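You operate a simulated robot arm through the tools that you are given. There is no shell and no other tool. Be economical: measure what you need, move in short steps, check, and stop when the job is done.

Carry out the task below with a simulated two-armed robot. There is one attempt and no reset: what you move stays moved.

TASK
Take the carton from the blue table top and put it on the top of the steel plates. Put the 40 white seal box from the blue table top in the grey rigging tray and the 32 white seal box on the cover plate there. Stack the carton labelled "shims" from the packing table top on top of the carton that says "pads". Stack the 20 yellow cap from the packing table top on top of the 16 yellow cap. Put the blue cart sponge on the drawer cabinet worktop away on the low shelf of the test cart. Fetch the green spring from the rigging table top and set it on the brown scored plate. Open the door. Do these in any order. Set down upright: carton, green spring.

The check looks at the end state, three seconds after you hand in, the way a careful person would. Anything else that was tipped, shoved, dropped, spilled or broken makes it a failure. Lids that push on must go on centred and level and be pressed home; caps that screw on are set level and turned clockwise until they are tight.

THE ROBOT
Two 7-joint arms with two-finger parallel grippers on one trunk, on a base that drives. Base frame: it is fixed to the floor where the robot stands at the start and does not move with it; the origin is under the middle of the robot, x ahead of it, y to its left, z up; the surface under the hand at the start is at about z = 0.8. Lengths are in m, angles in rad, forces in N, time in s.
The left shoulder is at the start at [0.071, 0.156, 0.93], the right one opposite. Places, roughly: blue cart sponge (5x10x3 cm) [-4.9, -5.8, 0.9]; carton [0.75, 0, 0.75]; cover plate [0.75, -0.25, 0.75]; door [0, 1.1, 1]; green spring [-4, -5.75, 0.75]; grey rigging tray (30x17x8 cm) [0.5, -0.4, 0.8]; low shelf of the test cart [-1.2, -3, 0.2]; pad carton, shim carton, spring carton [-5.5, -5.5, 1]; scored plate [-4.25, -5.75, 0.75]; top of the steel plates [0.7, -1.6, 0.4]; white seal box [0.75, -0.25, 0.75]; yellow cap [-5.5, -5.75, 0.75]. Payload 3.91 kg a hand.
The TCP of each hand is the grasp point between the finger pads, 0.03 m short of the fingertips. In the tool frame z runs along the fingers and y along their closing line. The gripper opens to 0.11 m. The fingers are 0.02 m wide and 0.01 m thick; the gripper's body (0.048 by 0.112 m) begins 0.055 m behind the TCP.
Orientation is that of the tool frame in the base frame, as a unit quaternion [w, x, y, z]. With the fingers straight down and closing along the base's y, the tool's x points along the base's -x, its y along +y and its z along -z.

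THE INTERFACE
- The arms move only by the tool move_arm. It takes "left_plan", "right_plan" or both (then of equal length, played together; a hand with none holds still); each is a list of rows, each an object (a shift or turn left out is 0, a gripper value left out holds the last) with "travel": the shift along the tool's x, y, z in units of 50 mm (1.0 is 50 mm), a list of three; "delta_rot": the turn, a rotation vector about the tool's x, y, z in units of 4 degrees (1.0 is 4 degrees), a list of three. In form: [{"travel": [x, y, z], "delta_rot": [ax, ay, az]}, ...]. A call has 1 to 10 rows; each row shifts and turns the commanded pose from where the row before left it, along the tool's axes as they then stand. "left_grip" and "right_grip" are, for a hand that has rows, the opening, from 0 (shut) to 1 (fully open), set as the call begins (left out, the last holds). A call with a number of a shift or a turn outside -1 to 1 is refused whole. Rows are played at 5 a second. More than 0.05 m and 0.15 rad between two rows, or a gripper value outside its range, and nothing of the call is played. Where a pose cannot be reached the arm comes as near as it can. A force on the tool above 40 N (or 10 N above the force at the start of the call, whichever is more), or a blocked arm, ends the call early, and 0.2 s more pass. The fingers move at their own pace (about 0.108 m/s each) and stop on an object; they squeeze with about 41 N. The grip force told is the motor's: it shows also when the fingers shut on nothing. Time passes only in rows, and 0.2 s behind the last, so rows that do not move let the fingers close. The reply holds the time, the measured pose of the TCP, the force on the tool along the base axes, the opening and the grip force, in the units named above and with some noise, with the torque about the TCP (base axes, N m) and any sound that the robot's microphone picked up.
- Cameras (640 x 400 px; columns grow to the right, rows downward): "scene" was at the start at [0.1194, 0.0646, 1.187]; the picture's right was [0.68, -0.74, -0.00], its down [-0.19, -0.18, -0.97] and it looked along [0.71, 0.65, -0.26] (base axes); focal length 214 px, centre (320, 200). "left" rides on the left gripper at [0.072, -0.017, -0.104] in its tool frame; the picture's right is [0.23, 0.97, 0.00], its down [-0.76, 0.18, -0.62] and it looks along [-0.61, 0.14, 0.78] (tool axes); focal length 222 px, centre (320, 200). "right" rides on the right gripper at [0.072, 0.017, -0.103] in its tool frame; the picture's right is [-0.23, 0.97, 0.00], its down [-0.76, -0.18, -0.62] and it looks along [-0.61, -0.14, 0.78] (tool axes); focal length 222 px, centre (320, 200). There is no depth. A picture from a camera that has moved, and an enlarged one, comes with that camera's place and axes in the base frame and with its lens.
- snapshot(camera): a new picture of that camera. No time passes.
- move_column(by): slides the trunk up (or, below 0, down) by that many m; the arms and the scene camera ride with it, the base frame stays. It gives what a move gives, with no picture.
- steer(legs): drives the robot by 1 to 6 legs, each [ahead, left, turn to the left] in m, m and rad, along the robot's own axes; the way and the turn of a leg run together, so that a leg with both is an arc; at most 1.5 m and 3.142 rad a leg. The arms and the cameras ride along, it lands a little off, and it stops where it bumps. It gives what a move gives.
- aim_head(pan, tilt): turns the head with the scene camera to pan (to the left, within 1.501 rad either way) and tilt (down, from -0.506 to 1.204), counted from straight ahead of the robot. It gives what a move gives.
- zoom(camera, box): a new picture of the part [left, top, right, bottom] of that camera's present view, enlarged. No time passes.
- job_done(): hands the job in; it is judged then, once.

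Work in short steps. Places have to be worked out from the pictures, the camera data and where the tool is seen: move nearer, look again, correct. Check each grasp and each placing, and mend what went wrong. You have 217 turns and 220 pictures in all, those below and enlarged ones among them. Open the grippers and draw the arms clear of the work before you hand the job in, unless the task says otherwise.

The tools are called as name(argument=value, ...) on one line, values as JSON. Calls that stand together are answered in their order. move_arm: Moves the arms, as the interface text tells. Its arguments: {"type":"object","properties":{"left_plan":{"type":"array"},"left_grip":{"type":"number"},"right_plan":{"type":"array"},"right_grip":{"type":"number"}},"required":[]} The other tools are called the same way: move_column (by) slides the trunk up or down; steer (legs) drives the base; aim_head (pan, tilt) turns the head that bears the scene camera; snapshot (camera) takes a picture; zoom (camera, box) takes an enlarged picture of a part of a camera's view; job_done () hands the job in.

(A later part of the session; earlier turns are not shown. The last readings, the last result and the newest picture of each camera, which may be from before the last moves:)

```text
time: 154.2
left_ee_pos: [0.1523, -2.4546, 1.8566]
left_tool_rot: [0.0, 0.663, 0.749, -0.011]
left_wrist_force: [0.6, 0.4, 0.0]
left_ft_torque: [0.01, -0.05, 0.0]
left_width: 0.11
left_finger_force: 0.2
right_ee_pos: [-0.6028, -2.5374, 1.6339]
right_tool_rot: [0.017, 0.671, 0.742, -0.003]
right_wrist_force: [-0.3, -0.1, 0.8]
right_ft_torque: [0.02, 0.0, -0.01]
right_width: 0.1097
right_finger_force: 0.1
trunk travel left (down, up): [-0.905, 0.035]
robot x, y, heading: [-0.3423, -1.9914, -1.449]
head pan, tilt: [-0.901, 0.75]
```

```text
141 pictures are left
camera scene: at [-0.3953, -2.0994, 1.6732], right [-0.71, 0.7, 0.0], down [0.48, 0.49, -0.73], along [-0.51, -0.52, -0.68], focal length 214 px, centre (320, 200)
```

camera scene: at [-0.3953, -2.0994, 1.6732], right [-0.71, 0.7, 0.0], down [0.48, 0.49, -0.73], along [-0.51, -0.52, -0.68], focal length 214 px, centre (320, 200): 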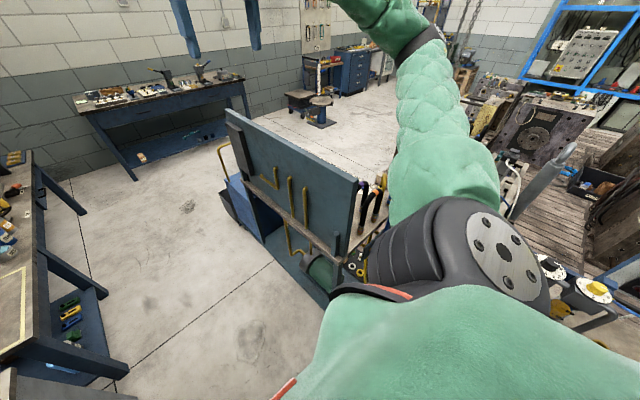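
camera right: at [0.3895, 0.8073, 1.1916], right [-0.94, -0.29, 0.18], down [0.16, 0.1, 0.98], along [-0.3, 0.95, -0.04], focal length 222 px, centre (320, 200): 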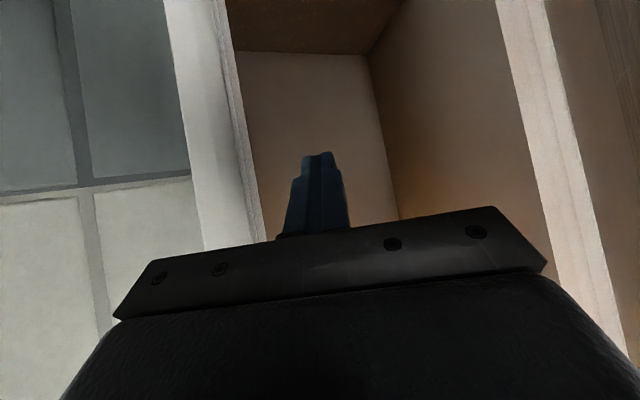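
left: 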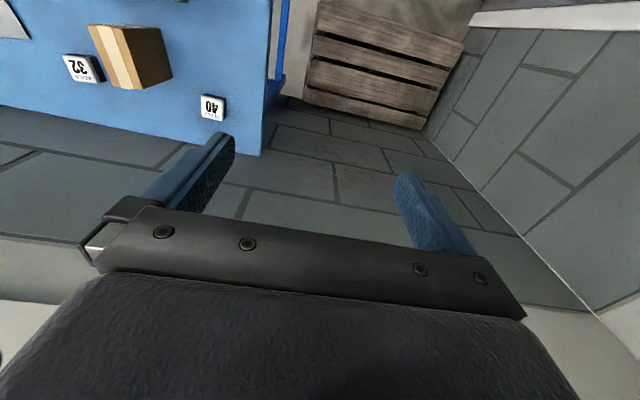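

Now free and high. I check the bench at the right for any disturbance.

aim_head(pan=-1.5, tilt=0.8)

snapshot(camera="scene")

aim_head(pan=-0.4, tilt=0.7)

snapshot(camera="scene")

```text
time: 155.2
left_ee_pos: [0.1532, -2.4543, 1.8571]
left_tool_rot: [0.001, 0.663, 0.748, -0.01]
left_wrist_force: [-0.8, 0.0, 0.3]
left_ft_torque: [-0.03, -0.02, 0.01]
left_width: 0.11
left_finger_force: 0.0
right_ee_pos: [-0.6024, -2.5388, 1.6349]
right_tool_rot: [0.018, 0.67, 0.742, -0.003]
right_wrist_force: [0.8, 0.3, 0.4]
right_ft_torque: [0.02, 0.0, -0.02]
right_width: 0.1101
right_finger_force: 0.2
trunk travel left (down, up): [-0.905, 0.035]
robot x, y, heading: [-0.3442, -1.9915, -1.451]
head pan, tilt: [-1.499, 0.799]
```

```text
140 pictures are left
camera scene: at [-0.4163, -2.0559, 1.6692], right [-0.19, 0.98, 0.0], down [0.7, 0.14, -0.7], along [-0.68, -0.13, -0.72], focal length 214 px, centre (320, 200)
```

scene: 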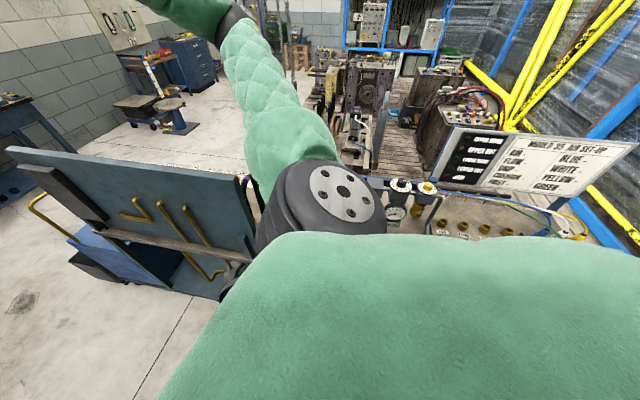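

```text
time: 156.6
left_ee_pos: [0.153, -2.4531, 1.8569]
left_tool_rot: [0.001, 0.663, 0.748, -0.009]
left_wrist_force: [0.0, 0.3, -0.8]
left_ft_torque: [-0.05, 0.02, -0.01]
left_width: 0.1099
left_finger_force: 0.0
right_ee_pos: [-0.6024, -2.5381, 1.6336]
right_tool_rot: [0.017, 0.67, 0.742, -0.003]
right_wrist_force: [-0.2, -0.1, 0.1]
right_ft_torque: [-0.03, 0.0, 0.0]
right_width: 0.11
right_finger_force: 0.2
trunk travel left (down, up): [-0.905, 0.035]
robot x, y, heading: [-0.344, -1.9922, -1.447]
head pan, tilt: [-0.4, 0.7]
```

```text
139 pictures are left
camera scene: at [-0.3606, -2.1221, 1.6774], right [-0.96, 0.28, 0.0], down [0.18, 0.62, -0.76], along [-0.21, -0.73, -0.64], focal length 214 px, centre (320, 200)
```

scene: 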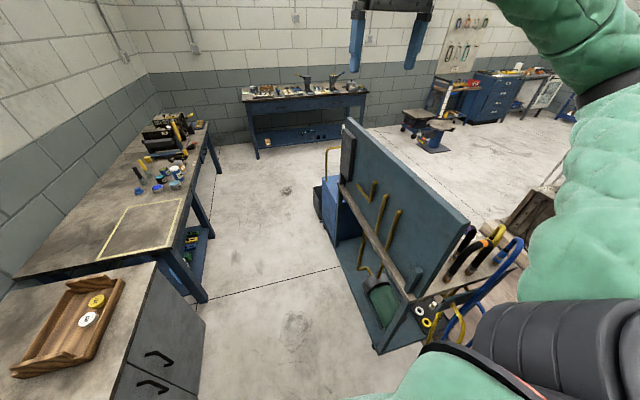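

Nothing looks disturbed. I straighten and drive on through the gap with the arms high.

steer(legs=[[0, 0.05, -0.12], [0.7, 0, 0]])

snapshot(camera="scene")

```text
time: 161.0
left_ee_pos: [0.1483, -3.2062, 1.8569]
left_tool_rot: [0.0, 0.704, 0.71, -0.01]
left_wrist_force: [-0.1, -0.5, -0.4]
left_ft_torque: [-0.01, 0.02, 0.0]
left_width: 0.1099
left_finger_force: 0.0
right_ee_pos: [-0.6105, -3.2037, 1.6337]
right_tool_rot: [0.018, 0.712, 0.702, -0.005]
right_wrist_force: [0.2, -0.5, 0.8]
right_ft_torque: [-0.02, 0.0, -0.01]
right_width: 0.1099
right_finger_force: 0.0
trunk travel left (down, up): [-0.905, 0.035]
robot x, y, heading: [-0.2905, -2.6909, -1.564]
head pan, tilt: [-0.4, 0.7]
```

```text
138 pictures are left
camera scene: at [-0.323, -2.8185, 1.6775], right [-0.92, 0.38, 0.0], down [0.25, 0.59, -0.77], along [-0.29, -0.71, -0.64], focal length 214 px, centre (320, 200)
```

scene: 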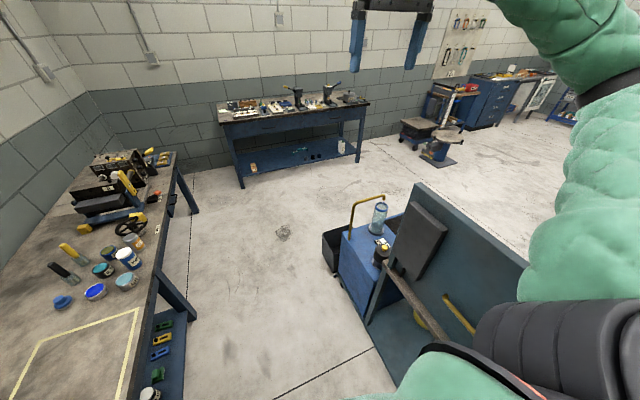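

Passing fine. I continue to y≈-4.4, then strafe right (−x) toward the work area, facing the far wall.

steer(legs=[[1.3, 0, 0], [0.4, 0, 0], [0, -1.5, 0], [0, -1.5, 0]])

aim_head(pan=-0.4, tilt=0.5)

snapshot(camera="scene")

```text
time: 183.6
left_ee_pos: [-2.8671, -4.8628, 1.8569]
left_tool_rot: [0.0, 0.717, 0.697, -0.01]
left_wrist_force: [1.2, -0.1, 0.7]
left_ft_torque: [-0.01, 0.0, 0.04]
left_width: 0.1099
left_finger_force: 0.0
right_ee_pos: [-3.6273, -4.8303, 1.633]
right_tool_rot: [0.018, 0.725, 0.689, -0.006]
right_wrist_force: [-0.1, 0.2, -0.5]
right_ft_torque: [0.0, -0.02, 0.0]
right_width: 0.11
right_finger_force: 0.0
trunk travel left (down, up): [-0.905, 0.035]
robot x, y, heading: [-3.2869, -4.333, -1.604]
head pan, tilt: [-0.4, 0.7]
```

```text
time: 184.4
left_ee_pos: [-2.8676, -4.8609, 1.8568]
left_tool_rot: [0.001, 0.717, 0.697, -0.01]
left_wrist_force: [0.0, -0.2, 0.3]
left_ft_torque: [0.0, 0.02, -0.01]
left_width: 0.1101
left_finger_force: 0.1
right_ee_pos: [-3.6284, -4.8307, 1.6345]
right_tool_rot: [0.018, 0.725, 0.689, -0.004]
right_wrist_force: [0.3, 0.8, 0.0]
right_ft_torque: [0.01, 0.04, 0.01]
right_width: 0.1101
right_finger_force: 0.0
trunk travel left (down, up): [-0.905, 0.035]
robot x, y, heading: [-3.2864, -4.3326, -1.604]
head pan, tilt: [-0.4, 0.499]
```

```text
137 pictures are left
camera scene: at [-3.3281, -4.4612, 1.6951], right [-0.91, 0.42, 0.0], down [0.2, 0.44, -0.88], along [-0.37, -0.8, -0.48], focal length 214 px, centre (320, 200)
```

scene: 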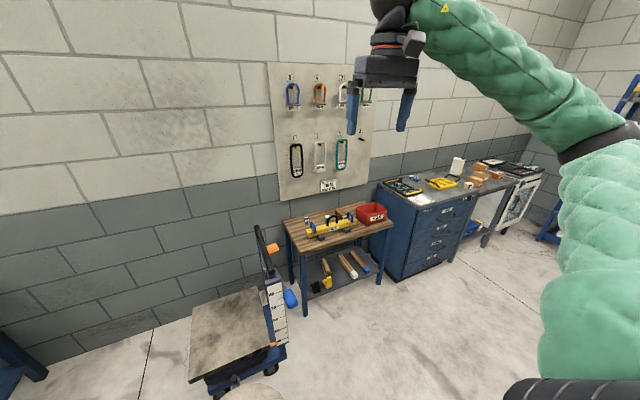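

I see the rigging table, drawer cabinet and packing table. I move further right (−x) and zoom in.

zoom(camera="scene", box=[260, 140, 560, 320])

steer(legs=[[0, -0.85, 0.035]])

aim_head(pan=0, tilt=0.7)

snapshot(camera="scene")

```text
2.13 times, centred on (410, 230) of scene
camera zoom: at [-3.3281, -4.4612, 1.6951], right [-0.91, 0.42, 0.0], down [0.2, 0.44, -0.88], along [-0.37, -0.8, -0.48], focal length 458 px, centre (128, 136)
```

zoom: 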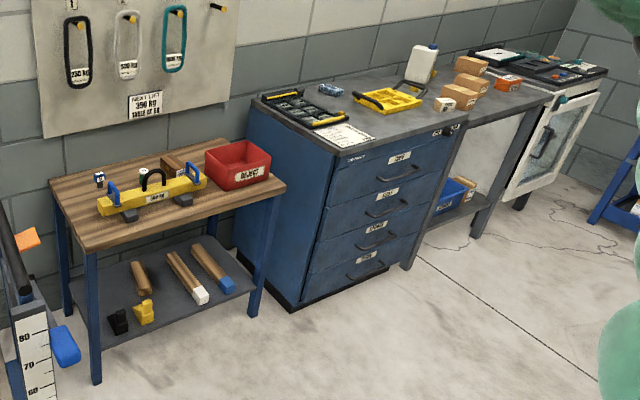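

```text
time: 188.8
left_ee_pos: [-3.6927, -4.8342, 1.8568]
left_tool_rot: [0.0, 0.707, 0.708, -0.01]
left_wrist_force: [0.0, -0.7, -0.9]
left_ft_torque: [0.01, -0.01, 0.02]
left_width: 0.11
left_finger_force: 0.1
right_ee_pos: [-4.4536, -4.8285, 1.6344]
right_tool_rot: [0.017, 0.713, 0.701, -0.003]
right_wrist_force: [0.5, -0.2, 0.5]
right_ft_torque: [-0.01, -0.01, 0.0]
right_width: 0.1099
right_finger_force: 0.0
trunk travel left (down, up): [-0.905, 0.035]
robot x, y, heading: [-4.1316, -4.315, -1.573]
head pan, tilt: [-0.4, 0.499]
```

```text
time: 189.7
left_ee_pos: [-3.696, -4.8349, 1.857]
left_tool_rot: [0.0, 0.706, 0.708, -0.009]
left_wrist_force: [0.8, -0.3, -0.9]
left_ft_torque: [0.01, -0.04, 0.01]
left_width: 0.11
left_finger_force: 0.1
right_ee_pos: [-4.4549, -4.8282, 1.6344]
right_tool_rot: [0.017, 0.713, 0.7, -0.004]
right_wrist_force: [-0.4, 0.2, 0.2]
right_ft_torque: [0.0, 0.02, -0.01]
right_width: 0.1102
right_finger_force: 0.0
trunk travel left (down, up): [-0.905, 0.035]
robot x, y, heading: [-4.1304, -4.3151, -1.573]
head pan, tilt: [0.0, 0.7]
```

```text
135 pictures are left
camera scene: at [-4.1324, -4.4503, 1.6775], right [-1.0, 0.0, 0.0], down [0.0, 0.64, -0.77], along [0.0, -0.77, -0.64], focal length 214 px, centre (320, 200)
```

scene: 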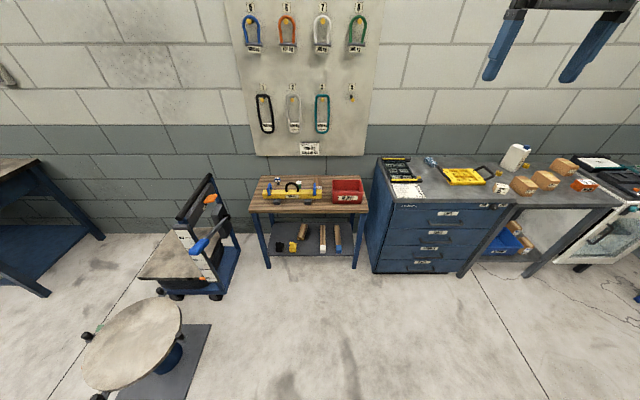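

I zoom on the rigging table, cabinet and packing table.

zoom(camera="scene", box=[240, 165, 380, 252])

zoom(camera="scene", box=[365, 130, 525, 230])

zoom(camera="scene", box=[480, 130, 640, 230])

```text
4.57 times, centred on (310, 208) of scene
camera zoom: at [-4.1324, -4.4503, 1.6775], right [-1.0, 0.0, 0.0], down [0.0, 0.64, -0.77], along [0.0, -0.77, -0.64], focal length 980 px, centre (366, 161)
```

zoom: 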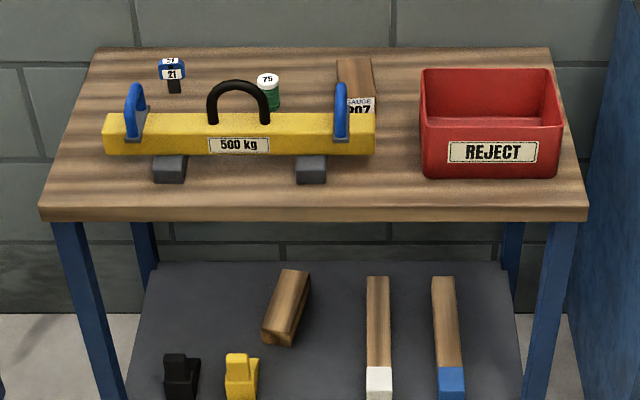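

```text
4.00 times, centred on (445, 180) of scene
camera zoom: at [-4.1324, -4.4503, 1.6775], right [-1.0, 0.0, 0.0], down [0.0, 0.64, -0.77], along [0.0, -0.77, -0.64], focal length 858 px, centre (-180, 280)
```

zoom: 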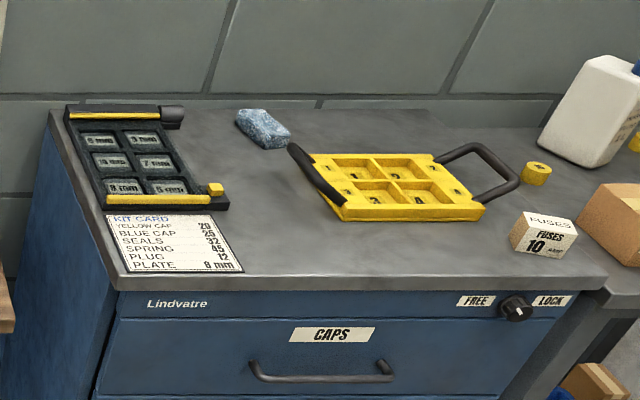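

```text
4.00 times, centred on (560, 180) of scene
camera zoom: at [-4.1324, -4.4503, 1.6775], right [-1.0, 0.0, 0.0], down [0.0, 0.64, -0.77], along [0.0, -0.77, -0.64], focal length 858 px, centre (-640, 280)
```

zoom: 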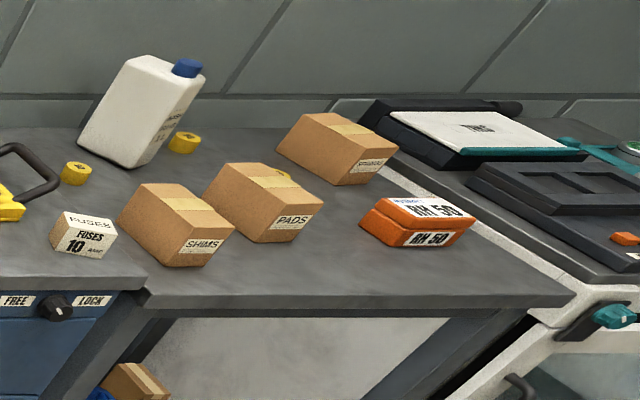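

I drive closer to the rigging table and lower the trunk for a good look.

steer(legs=[[0.48, 0.15, 0]])

move_column(by=-0.35)

aim_head(pan=-0.05, tilt=0.75)

snapshot(camera="scene")

snapshot(camera="right")

```text
time: 192.7
left_ee_pos: [-3.542, -5.3127, 1.859]
left_tool_rot: [0.0, 0.706, 0.708, -0.01]
left_wrist_force: [-0.2, -0.3, 0.2]
left_ft_torque: [-0.03, 0.0, 0.0]
left_width: 0.1099
left_finger_force: 0.1
right_ee_pos: [-4.3037, -5.3072, 1.6348]
right_tool_rot: [0.018, 0.713, 0.701, -0.005]
right_wrist_force: [-1.0, 0.0, 0.7]
right_ft_torque: [0.0, 0.03, 0.0]
right_width: 0.11
right_finger_force: 0.0
trunk travel left (down, up): [-0.905, 0.035]
robot x, y, heading: [-3.9821, -4.7955, -1.569]
head pan, tilt: [0.0, 0.7]
```

```text
time: 196.1
left_ee_pos: [-3.5414, -5.3147, 1.506]
left_tool_rot: [0.0, 0.706, 0.708, -0.011]
left_wrist_force: [1.2, 0.6, 0.2]
left_ft_torque: [-0.01, -0.01, -0.02]
left_width: 0.1101
left_finger_force: 0.0
right_ee_pos: [-4.3025, -5.309, 1.2852]
right_tool_rot: [0.018, 0.713, 0.701, -0.004]
right_wrist_force: [0.1, 0.8, 0.5]
right_ft_torque: [0.0, 0.01, -0.02]
right_width: 0.1102
right_finger_force: 0.1
trunk travel left (down, up): [-0.555, 0.385]
robot x, y, heading: [-3.9788, -4.7958, -1.571]
head pan, tilt: [0.0, 0.7]
```

```text
time: 196.7
left_ee_pos: [-3.5422, -5.3136, 1.5071]
left_tool_rot: [0.001, 0.706, 0.708, -0.01]
left_wrist_force: [-0.5, -0.1, -0.4]
left_ft_torque: [-0.04, 0.0, -0.02]
left_width: 0.1098
left_finger_force: 0.1
right_ee_pos: [-4.3029, -5.3098, 1.2842]
right_tool_rot: [0.018, 0.713, 0.701, -0.005]
right_wrist_force: [-0.7, 0.6, -0.5]
right_ft_torque: [0.04, 0.01, 0.0]
right_width: 0.1099
right_finger_force: 0.0
trunk travel left (down, up): [-0.555, 0.385]
robot x, y, heading: [-3.9818, -4.7979, -1.565]
head pan, tilt: [-0.051, 0.75]
```

```text
131 pictures are left
camera scene: at [-3.9844, -4.9287, 1.3232], right [-1.0, 0.05, 0.0], down [0.03, 0.68, -0.73], along [-0.04, -0.73, -0.68], focal length 214 px, centre (320, 200)
```

scene: 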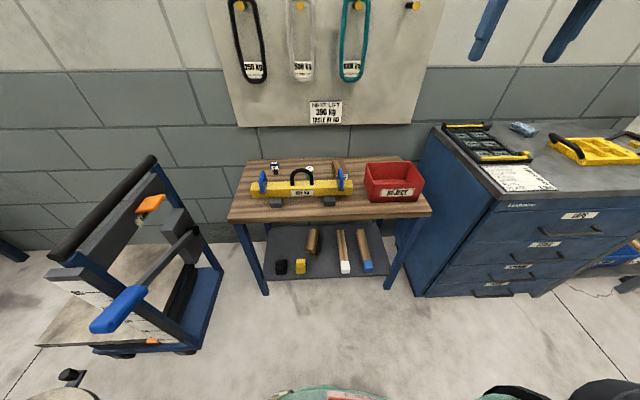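

```text
130 pictures are left
camera right: at [-4.2862, -5.2323, 1.3859], right [0.97, -0.24, 0.03], down [-0.2, -0.74, 0.64], along [-0.14, -0.63, -0.77], focal length 222 px, centre (320, 200)
```

right: 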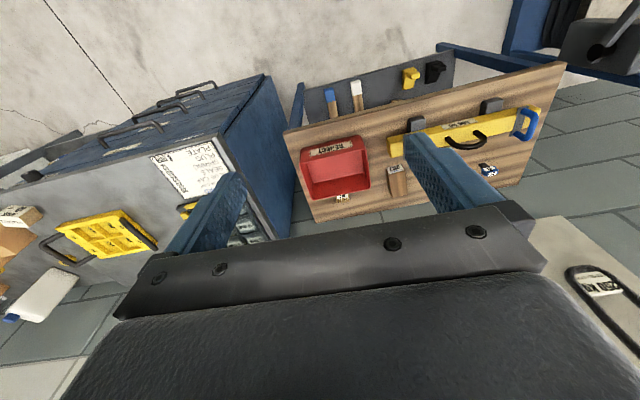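

I move the right hand over the rigging table to look at its back row (spring, plate).

move_arm(right_plan=[{"travel": [0, 1, 0]}, {"travel": [0, 1, 0]}, {"travel": [0, 1, 0]}, {"travel": [0, 1, 0]}, {"travel": [0, 0.8, 0]}, {"travel": [-1, 0, 0]}, {"travel": [-0.9, 0, 0]}])

snapshot(camera="right")

zoom(camera="scene", box=[220, 140, 440, 280])

```text
time: 198.3
left_ee_pos: [-3.5418, -5.3162, 1.5062]
left_tool_rot: [-0.001, 0.706, 0.708, -0.009]
left_wrist_force: [0.6, 0.1, 1.1]
left_ft_torque: [0.03, 0.03, -0.01]
left_width: 0.1102
left_finger_force: 0.0
right_ee_pos: [-4.0636, -5.4084, 1.2906]
right_tool_rot: [0.017, 0.713, 0.701, -0.004]
right_wrist_force: [0.4, 0.3, 0.1]
right_ft_torque: [0.04, 0.02, -0.03]
right_width: 0.11
right_finger_force: 0.0
trunk travel left (down, up): [-0.555, 0.385]
robot x, y, heading: [-3.9795, -4.7966, -1.576]
head pan, tilt: [-0.051, 0.75]
```

```text
129 pictures are left
camera right: at [-4.0466, -5.3322, 1.3927], right [0.97, -0.24, 0.02], down [-0.2, -0.74, 0.64], along [-0.14, -0.63, -0.77], focal length 222 px, centre (320, 200)
```

right: 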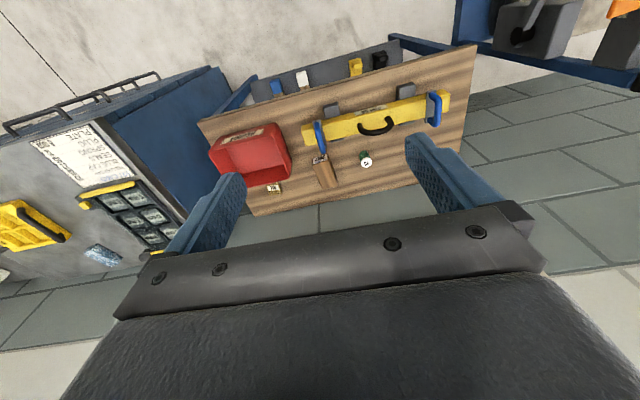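

```text
2.86 times, centred on (330, 210) of scene
camera zoom: at [-3.9833, -4.9294, 1.323], right [-1.0, 0.05, 0.0], down [0.03, 0.68, -0.73], along [-0.04, -0.73, -0.68], focal length 613 px, centre (291, 171)
```

zoom: 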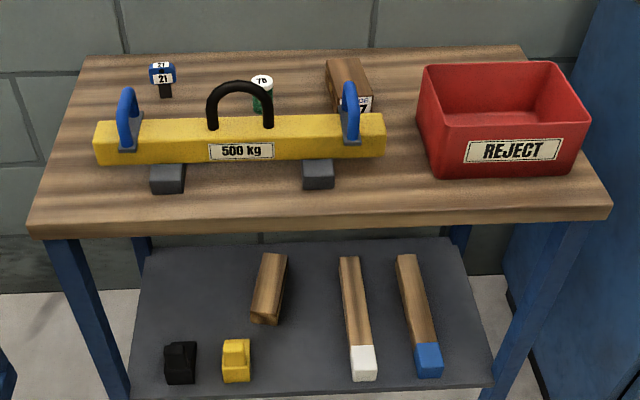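

Now a zoom on the hand camera for the back row.

zoom(camera="right", box=[240, 120, 410, 220])

```text
3.76 times, centred on (325, 170) of right
camera zoom: at [-4.0466, -5.3322, 1.3927], right [0.97, -0.24, 0.02], down [-0.2, -0.74, 0.64], along [-0.14, -0.63, -0.77], focal length 836 px, centre (301, 313)
```

zoom: 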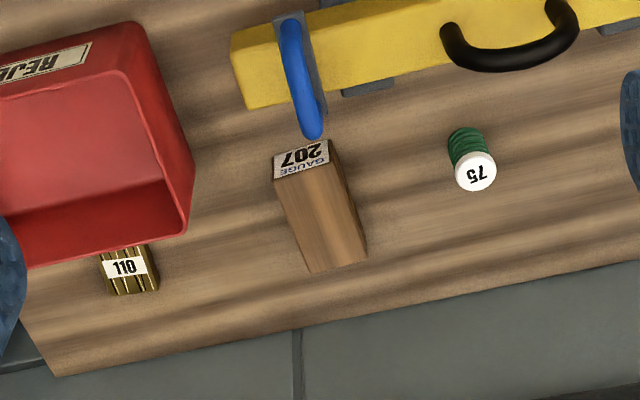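

The green spring (cap "75") is at about (-3.99,-5.67); the brown scored plate ("110") at about (-4.285,-5.72), behind the red bin. I drive 0.15 m closer and hover above the spring.

steer(legs=[[0.14, 0, 0]])

move_arm(right_plan=[{"travel": [0, 0, 1]}, {"travel": [0, 0, 1]}, {"travel": [-0.5, 0.9, 0]}, {"travel": [-0.8, 0.4, 0]}])

snapshot(camera="right")

```text
time: 199.7
left_ee_pos: [-3.5422, -5.4567, 1.5066]
left_tool_rot: [0.0, 0.706, 0.708, -0.009]
left_wrist_force: [0.3, -0.1, -0.4]
left_ft_torque: [0.03, 0.0, 0.0]
left_width: 0.1103
left_finger_force: 0.1
right_ee_pos: [-4.0642, -5.5485, 1.291]
right_tool_rot: [0.017, 0.712, 0.702, -0.004]
right_wrist_force: [-0.6, -0.4, -0.2]
right_ft_torque: [0.07, 0.01, -0.01]
right_width: 0.1099
right_finger_force: 0.2
trunk travel left (down, up): [-0.555, 0.385]
robot x, y, heading: [-3.9827, -4.9368, -1.575]
head pan, tilt: [-0.051, 0.75]
```

```text
refused: row 3 steps farther than a row can; nothing moved
```

```text
126 pictures are left
camera right: at [-4.0475, -5.4721, 1.3925], right [0.97, -0.24, 0.03], down [-0.2, -0.74, 0.64], along [-0.14, -0.63, -0.77], focal length 222 px, centre (320, 200)
```

right: 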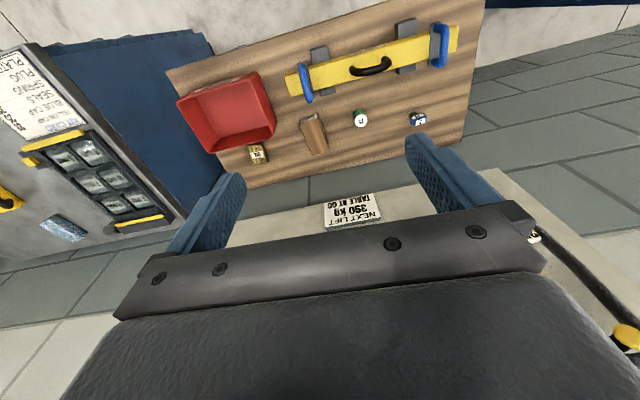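

Triangulation: spring at ≈(-3.98,-5.71) with cap top z≈0.80; plate ≈(-4.30,-5.74). I level the tool and hover lower over the spring.

move_arm(right_plan=[{"delta_rot": [0.26, 0.43, 0]}, {"travel": [-1, 0, 0]}, {"travel": [-1, 0, 0]}, {"travel": [-0.9, 0, 0]}, {"travel": [0, 0.84, 0]}, {"travel": [0, 0.84, 0]}, {"travel": [0, 0, 1]}, {"travel": [0, 0, 1]}, {"travel": [0, 0, 1]}])

snapshot(camera="right")

snapshot(camera="scene")

```text
time: 201.7
left_ee_pos: [-3.5425, -5.4558, 1.5063]
left_tool_rot: [-0.001, 0.705, 0.709, -0.011]
left_wrist_force: [0.0, -0.5, 0.2]
left_ft_torque: [-0.02, -0.02, 0.0]
left_width: 0.1101
left_finger_force: 0.0
right_ee_pos: [-3.9823, -5.6926, 1.1419]
right_tool_rot: [0.0, 0.713, 0.701, -0.001]
right_wrist_force: [-0.3, -0.4, -0.1]
right_ft_torque: [0.0, 0.0, 0.01]
right_width: 0.11
right_finger_force: 0.0
trunk travel left (down, up): [-0.555, 0.385]
robot x, y, heading: [-3.9803, -4.9362, -1.568]
head pan, tilt: [-0.051, 0.75]
```

```text
125 pictures are left
camera right: at [-3.9651, -5.6202, 1.2447], right [0.97, -0.24, 0.0], down [-0.19, -0.76, 0.62], along [-0.15, -0.6, -0.78], focal length 222 px, centre (320, 200)
```

right: 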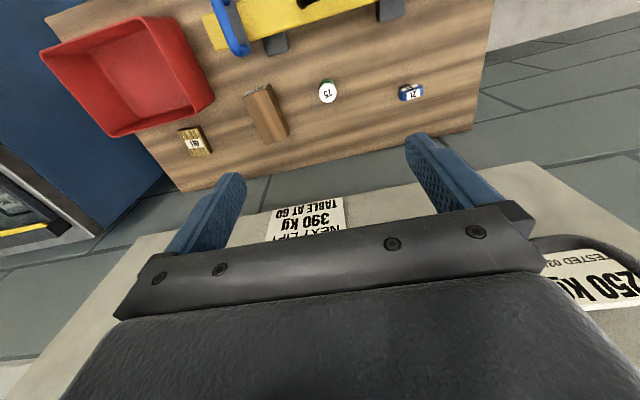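

```text
124 pictures are left
camera scene: at [-3.9845, -5.0701, 1.3231], right [-1.0, 0.05, 0.0], down [0.03, 0.68, -0.73], along [-0.04, -0.73, -0.68], focal length 214 px, centre (320, 200)
```

scene: 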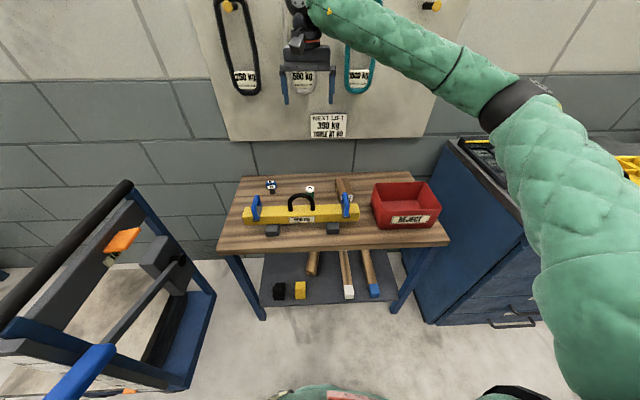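

Spring cap at ≈(-3.977,-5.72). I centre and descend to z≈0.90.

move_arm(right_plan=[{"travel": [-0.54, 0.1, 0]}, {"travel": [0, 0, 1]}, {"travel": [0, 0, 1]}, {"travel": [0, 0, 1]}, {"travel": [0, 0, 1]}, {"travel": [0, 0, 0.8]}], right_grip=0.8)

snapshot(camera="right")

zoom(camera="scene", box=[220, 140, 420, 265])

```text
time: 203.1
left_ee_pos: [-3.5411, -5.4553, 1.5062]
left_tool_rot: [-0.001, 0.706, 0.708, -0.01]
left_wrist_force: [-0.8, 0.1, 0.3]
left_ft_torque: [0.02, 0.0, 0.02]
left_width: 0.1101
left_finger_force: 0.1
right_ee_pos: [-3.9773, -5.7222, 0.9015]
right_tool_rot: [0.001, 0.712, 0.702, 0.001]
right_wrist_force: [1.0, 0.3, -0.6]
right_ft_torque: [0.01, -0.02, -0.04]
right_width: 0.0878
right_finger_force: 0.1
trunk travel left (down, up): [-0.555, 0.385]
robot x, y, heading: [-3.9794, -4.9381, -1.57]
head pan, tilt: [-0.051, 0.75]
```

```text
123 pictures are left
camera right: at [-3.9593, -5.6483, 1.0046], right [0.97, -0.24, 0.0], down [-0.19, -0.76, 0.62], along [-0.15, -0.6, -0.78], focal length 222 px, centre (320, 200)
```

right: 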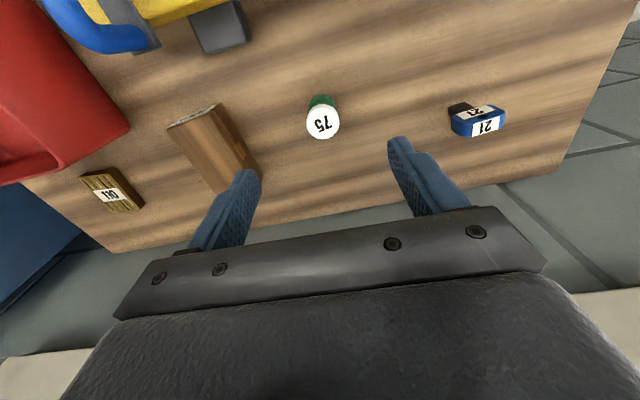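

```text
3.20 times, centred on (320, 202) of scene
camera zoom: at [-3.984, -5.0695, 1.3232], right [-1.0, 0.05, 0.0], down [0.03, 0.68, -0.73], along [-0.04, -0.73, -0.68], focal length 686 px, centre (320, 192)
```

zoom: 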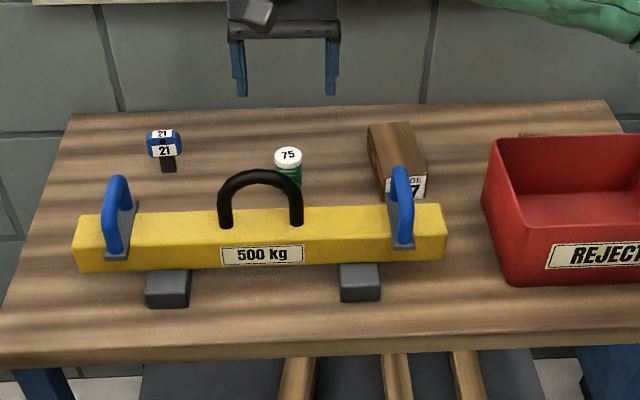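

Refined: cap top z≈0.77, table ≈0.715; spring (-3.976,-5.726). I descend to z≈0.80 and recheck.

move_arm(right_plan=[{"travel": [-0.08, 0, 1]}, {"travel": [0, 0, 1]}])

snapshot(camera="right")

zoom(camera="scene", box=[260, 150, 360, 212])

```text
refused: row 1 steps farther than a row can; nothing moved
```

```text
121 pictures are left
camera right: at [-3.9593, -5.6483, 1.0046], right [0.97, -0.24, 0.0], down [-0.19, -0.76, 0.62], along [-0.15, -0.6, -0.78], focal length 222 px, centre (320, 200)
```

right: 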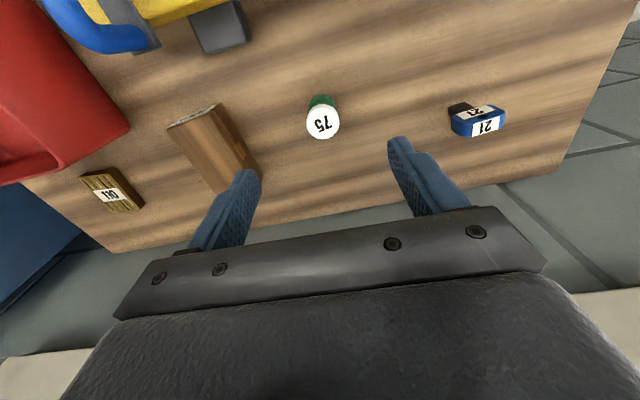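

```text
6.40 times, centred on (310, 181) of scene
camera zoom: at [-3.984, -5.0695, 1.3232], right [-1.0, 0.05, 0.0], down [0.03, 0.68, -0.73], along [-0.04, -0.73, -0.68], focal length 1373 px, centre (384, 322)
```

zoom: 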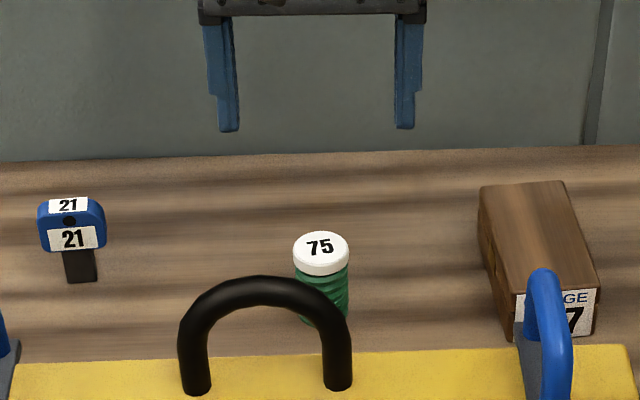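

I resend within limits.

move_arm(right_plan=[{"travel": [-0.08, 0, 0.95]}, {"travel": [0, 0, 0.95]}])

snapshot(camera="right")

zoom(camera="scene", box=[260, 150, 360, 212])

```text
time: 203.7
left_ee_pos: [-3.5419, -5.4548, 1.5068]
left_tool_rot: [0.0, 0.706, 0.708, -0.009]
left_wrist_force: [0.4, 0.2, -0.7]
left_ft_torque: [-0.01, -0.02, -0.02]
left_width: 0.1097
left_finger_force: 0.1
right_ee_pos: [-3.9775, -5.7267, 0.8064]
right_tool_rot: [0.0, 0.713, 0.701, 0.0]
right_wrist_force: [-0.2, -1.3, -0.1]
right_ft_torque: [0.0, 0.02, -0.02]
right_width: 0.0879
right_finger_force: 0.1
trunk travel left (down, up): [-0.555, 0.385]
robot x, y, heading: [-3.9828, -4.9369, -1.564]
head pan, tilt: [-0.051, 0.75]
```

```text
119 pictures are left
camera right: at [-3.9597, -5.653, 0.9096], right [0.97, -0.24, 0.0], down [-0.19, -0.76, 0.62], along [-0.15, -0.6, -0.78], focal length 222 px, centre (320, 200)
```

right: 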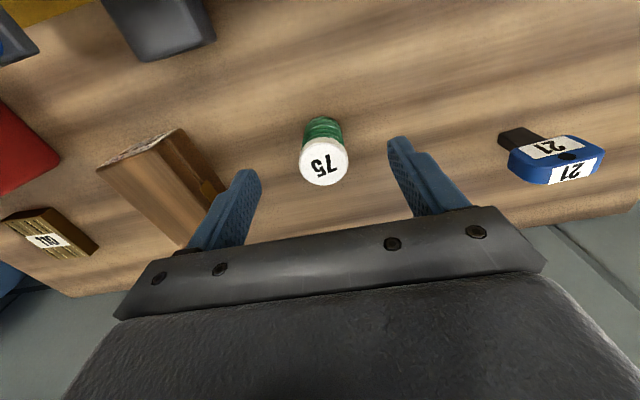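

```text
6.40 times, centred on (310, 181) of scene
camera zoom: at [-3.984, -5.0693, 1.3232], right [-1.0, 0.05, 0.0], down [0.03, 0.68, -0.73], along [-0.04, -0.73, -0.68], focal length 1373 px, centre (384, 322)
```

zoom: 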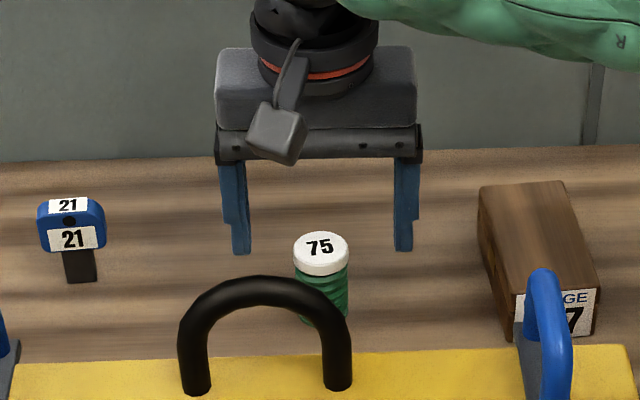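

Centred. To clear the gauge block I narrow the opening, then descend and grip.

move_arm(right_plan=[{}, {"travel": [0, 0, 0.6]}, {"travel": [0, 0, 0.4]}], right_grip=0.58)

snapshot(camera="right")

move_arm(right_plan=[{}, {}, {}], right_grip=0)

snapshot(camera="right")

```text
time: 204.5
left_ee_pos: [-3.5421, -5.4544, 1.5073]
left_tool_rot: [0.0, 0.706, 0.709, -0.01]
left_wrist_force: [0.2, 0.3, -0.2]
left_ft_torque: [-0.05, 0.04, 0.05]
left_width: 0.11
left_finger_force: 0.1
right_ee_pos: [-3.9772, -5.7259, 0.7568]
right_tool_rot: [0.001, 0.713, 0.702, 0.0]
right_wrist_force: [0.3, 0.1, -0.7]
right_ft_torque: [0.01, -0.01, -0.02]
right_width: 0.0637
right_finger_force: 0.0
trunk travel left (down, up): [-0.555, 0.385]
robot x, y, heading: [-3.982, -4.9325, -1.566]
head pan, tilt: [-0.051, 0.75]
```

```text
117 pictures are left
camera right: at [-3.9589, -5.6523, 0.8601], right [0.97, -0.24, 0.0], down [-0.19, -0.76, 0.62], along [-0.15, -0.61, -0.78], focal length 222 px, centre (320, 200)
```

right: 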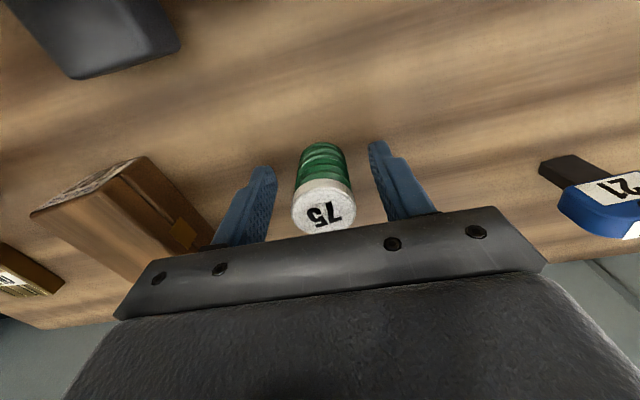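

```text
time: 205.3
left_ee_pos: [-3.5426, -5.4548, 1.5068]
left_tool_rot: [0.0, 0.706, 0.708, -0.01]
left_wrist_force: [-0.3, -0.2, 0.9]
left_ft_torque: [0.02, 0.0, -0.01]
left_width: 0.1104
left_finger_force: 0.1
right_ee_pos: [-3.9773, -5.7257, 0.7563]
right_tool_rot: [0.0, 0.712, 0.702, 0.0]
right_wrist_force: [0.1, 0.1, 1.6]
right_ft_torque: [-0.03, 0.05, -0.01]
right_width: 0.0332
right_finger_force: 40.8
trunk travel left (down, up): [-0.555, 0.385]
robot x, y, heading: [-3.9796, -4.9373, -1.566]
head pan, tilt: [-0.051, 0.75]
```

```text
116 pictures are left
camera right: at [-3.9588, -5.652, 0.8602], right [0.97, -0.24, 0.0], down [-0.19, -0.76, 0.62], along [-0.15, -0.6, -0.78], focal length 222 px, centre (320, 200)
```

right: 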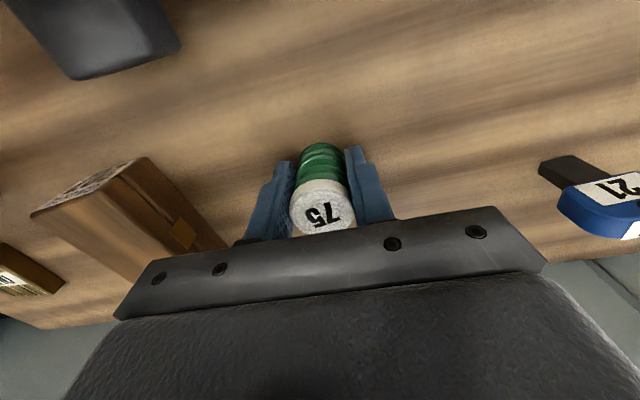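

Gripped (33 mm). I lift and carry to above the scored plate at ≈(-4.32,-5.77).

move_arm(right_plan=[{"travel": [0, 0, -1]}, {"travel": [0, 0, -1]}, {"travel": [0, 0, -1]}, {"travel": [0, -1, 0]}, {"travel": [0, -1, 0]}, {"travel": [0, -1, 0]}, {"travel": [0, -1, 0]}, {"travel": [0, -1, 0]}, {"travel": [-0.5, -0.8, 0]}, {"travel": [-0.45, -0.8, 0]}])

snapshot(camera="right")

snapshot(camera="scene")

```text
time: 207.5
left_ee_pos: [-3.5424, -5.4547, 1.5074]
left_tool_rot: [0.0, 0.705, 0.709, -0.01]
left_wrist_force: [-0.7, -0.2, 1.0]
left_ft_torque: [-0.04, 0.0, 0.01]
left_width: 0.1098
left_finger_force: 0.1
right_ee_pos: [-4.3096, -5.7682, 0.909]
right_tool_rot: [0.002, 0.713, 0.701, -0.001]
right_wrist_force: [-0.1, -0.4, -1.2]
right_ft_torque: [0.0, -0.01, -0.01]
right_width: 0.0335
right_finger_force: 41.6
trunk travel left (down, up): [-0.555, 0.385]
robot x, y, heading: [-3.9792, -4.9388, -1.567]
head pan, tilt: [-0.051, 0.75]
```

```text
115 pictures are left
camera right: at [-4.2915, -5.6949, 1.0111], right [0.97, -0.24, 0.0], down [-0.19, -0.76, 0.62], along [-0.15, -0.61, -0.78], focal length 222 px, centre (320, 200)
```

right: 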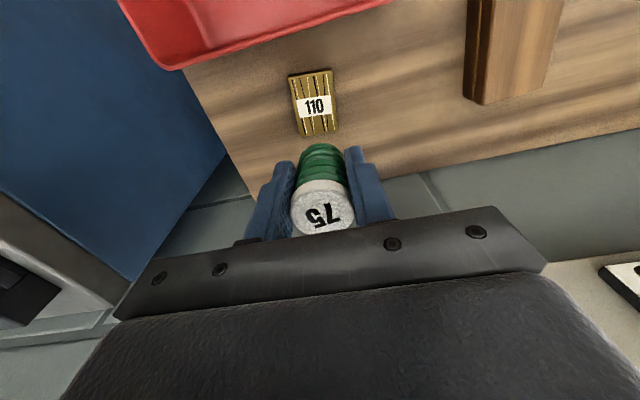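

```text
114 pictures are left
camera scene: at [-3.985, -5.0687, 1.3232], right [-1.0, 0.05, 0.0], down [0.03, 0.68, -0.73], along [-0.03, -0.73, -0.68], focal length 214 px, centre (320, 200)
```

scene: 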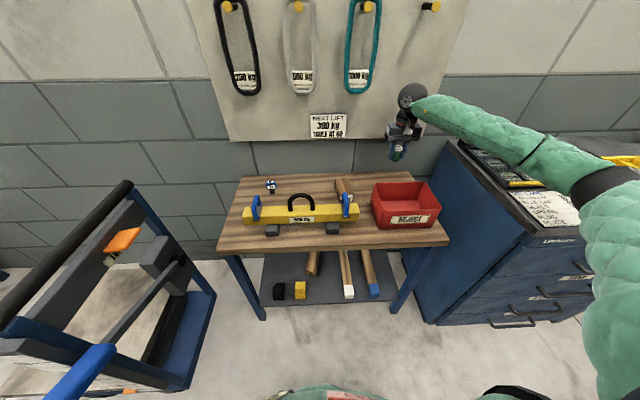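

Plate centre ≈(-4.317,-5.768), hand nearly above. I fine-shift and lower to just above.

move_arm(right_plan=[{"travel": [0, -0.15, 0]}, {"travel": [0, 0, 1]}, {"travel": [0, 0, 0.9]}, {"travel": [0, 0, 0.3]}])

snapshot(camera="right")

zoom(camera="scene", box=[350, 120, 470, 240])

```text
time: 208.5
left_ee_pos: [-3.5429, -5.4554, 1.5058]
left_tool_rot: [0.001, 0.706, 0.709, -0.011]
left_wrist_force: [0.9, 0.0, -0.1]
left_ft_torque: [-0.02, 0.01, 0.01]
left_width: 0.1099
left_finger_force: 0.0
right_ee_pos: [-4.3169, -5.7681, 0.7957]
right_tool_rot: [0.0, 0.713, 0.701, 0.0]
right_wrist_force: [0.0, -0.2, -0.7]
right_ft_torque: [0.01, 0.0, -0.01]
right_width: 0.0338
right_finger_force: 41.5
trunk travel left (down, up): [-0.555, 0.385]
robot x, y, heading: [-3.9804, -4.9373, -1.572]
head pan, tilt: [-0.051, 0.75]
```

```text
113 pictures are left
camera right: at [-4.2977, -5.6955, 0.899], right [0.97, -0.24, 0.0], down [-0.19, -0.76, 0.62], along [-0.15, -0.6, -0.78], focal length 222 px, centre (320, 200)
```

right: 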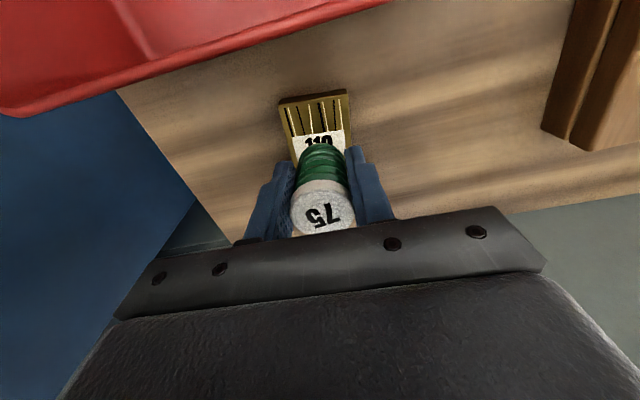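

```text
3.33 times, centred on (410, 180) of scene
camera zoom: at [-3.9843, -5.069, 1.3232], right [-1.0, 0.05, 0.0], down [0.03, 0.68, -0.73], along [-0.04, -0.73, -0.68], focal length 715 px, centre (20, 267)
```

zoom: 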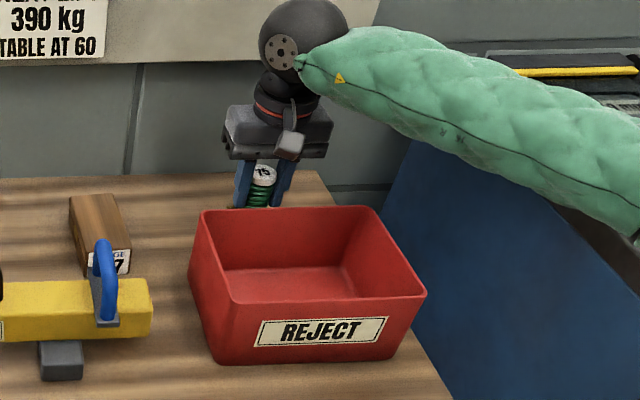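

Aligned over the plate. I lower in small steps to contact.

move_arm(right_plan=[{"travel": [0, 0, 0.3]}, {}])

move_arm(right_plan=[{"travel": [0, 0, 0.1]}, {}])

move_arm(right_plan=[{"travel": [0, 0, 0.07]}, {}])

```text
time: 209.1
left_ee_pos: [-3.5415, -5.4552, 1.5075]
left_tool_rot: [0.0, 0.706, 0.708, -0.011]
left_wrist_force: [-0.3, 0.2, 0.4]
left_ft_torque: [-0.01, 0.02, 0.01]
left_width: 0.11
left_finger_force: 0.1
right_ee_pos: [-4.316, -5.7682, 0.7808]
right_tool_rot: [0.0, 0.713, 0.701, 0.0]
right_wrist_force: [-0.2, 0.7, -0.1]
right_ft_torque: [0.02, 0.01, -0.01]
right_width: 0.0337
right_finger_force: 40.7
trunk travel left (down, up): [-0.555, 0.385]
robot x, y, heading: [-3.9807, -4.9377, -1.571]
head pan, tilt: [-0.051, 0.75]
```

```text
time: 209.7
left_ee_pos: [-3.5422, -5.4545, 1.5074]
left_tool_rot: [0.0, 0.706, 0.708, -0.01]
left_wrist_force: [-0.4, 0.1, -0.4]
left_ft_torque: [0.04, 0.01, 0.01]
left_width: 0.11
left_finger_force: 0.1
right_ee_pos: [-4.3153, -5.7677, 0.778]
right_tool_rot: [0.001, 0.713, 0.701, -0.001]
right_wrist_force: [0.1, 0.1, -1.2]
right_ft_torque: [-0.01, -0.01, 0.04]
right_width: 0.0335
right_finger_force: 41.1
trunk travel left (down, up): [-0.555, 0.385]
robot x, y, heading: [-3.9816, -4.9329, -1.57]
head pan, tilt: [-0.051, 0.75]
```

```text
time: 210.3
left_ee_pos: [-3.5389, -5.4542, 1.5071]
left_tool_rot: [0.001, 0.705, 0.709, -0.011]
left_wrist_force: [0.0, -0.4, -0.1]
left_ft_torque: [0.01, -0.01, 0.02]
left_width: 0.1099
left_finger_force: 0.0
right_ee_pos: [-4.3158, -5.7672, 0.776]
right_tool_rot: [0.0, 0.714, 0.701, -0.002]
right_wrist_force: [-0.5, -0.3, -1.2]
right_ft_torque: [0.01, -0.02, 0.0]
right_width: 0.0335
right_finger_force: 40.5
trunk travel left (down, up): [-0.555, 0.385]
robot x, y, heading: [-3.9796, -4.9323, -1.568]
head pan, tilt: [-0.051, 0.75]
```

move_arm(right_plan=[{"travel": [0, 0, 0.06]}, {}, {}])

snapshot(camera="right")

```text
time: 211.1
left_ee_pos: [-3.5383, -5.4541, 1.5084]
left_tool_rot: [0.0, 0.705, 0.709, -0.012]
left_wrist_force: [-1.1, -0.1, -0.4]
left_ft_torque: [-0.01, -0.01, -0.01]
left_width: 0.11
left_finger_force: 0.1
right_ee_pos: [-4.3141, -5.7666, 0.774]
right_tool_rot: [0.0, 0.713, 0.701, -0.003]
right_wrist_force: [0.3, -0.6, -1.3]
right_ft_torque: [-0.02, -0.04, 0.0]
right_width: 0.0337
right_finger_force: 40.7
trunk travel left (down, up): [-0.555, 0.385]
robot x, y, heading: [-3.9791, -4.9364, -1.566]
head pan, tilt: [-0.051, 0.75]
```

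```text
111 pictures are left
camera right: at [-4.296, -5.6939, 0.8774], right [0.97, -0.24, 0.0], down [-0.19, -0.76, 0.63], along [-0.15, -0.61, -0.78], focal length 222 px, centre (320, 200)
```

right: 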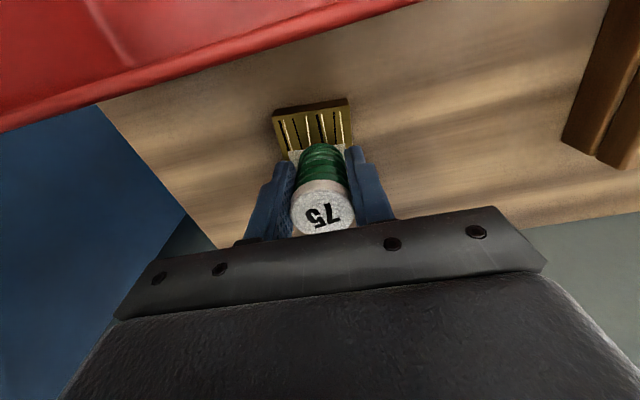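

Position lags without tool force: the forearm may be touching the cabinet. I look, then raise.

aim_head(pan=-0.6, tilt=0.7)

snapshot(camera="scene")

```text
time: 212.0
left_ee_pos: [-3.5375, -5.4532, 1.5072]
left_tool_rot: [-0.001, 0.706, 0.708, -0.012]
left_wrist_force: [0.1, -0.5, 0.2]
left_ft_torque: [-0.03, 0.02, 0.02]
left_width: 0.1099
left_finger_force: 0.1
right_ee_pos: [-4.3147, -5.7667, 0.7734]
right_tool_rot: [0.001, 0.713, 0.702, -0.003]
right_wrist_force: [-0.6, -0.5, -0.7]
right_ft_torque: [0.0, -0.02, 0.0]
right_width: 0.0335
right_finger_force: 40.7
trunk travel left (down, up): [-0.555, 0.385]
robot x, y, heading: [-3.9814, -4.9393, -1.569]
head pan, tilt: [-0.6, 0.7]
```

```text
110 pictures are left
camera scene: at [-4.0245, -5.0545, 1.328], right [-0.83, 0.56, 0.0], down [0.36, 0.53, -0.77], along [-0.43, -0.63, -0.64], focal length 214 px, centre (320, 200)
```

scene: 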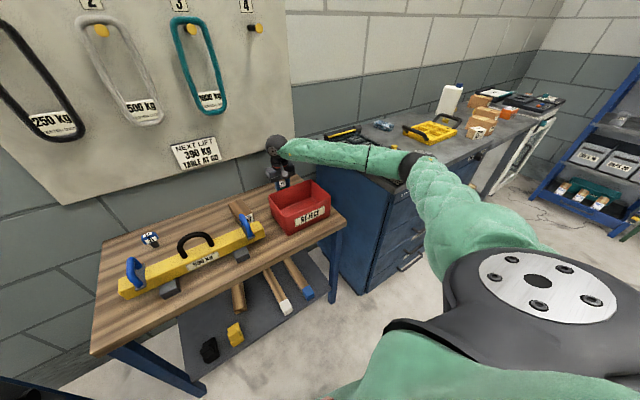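

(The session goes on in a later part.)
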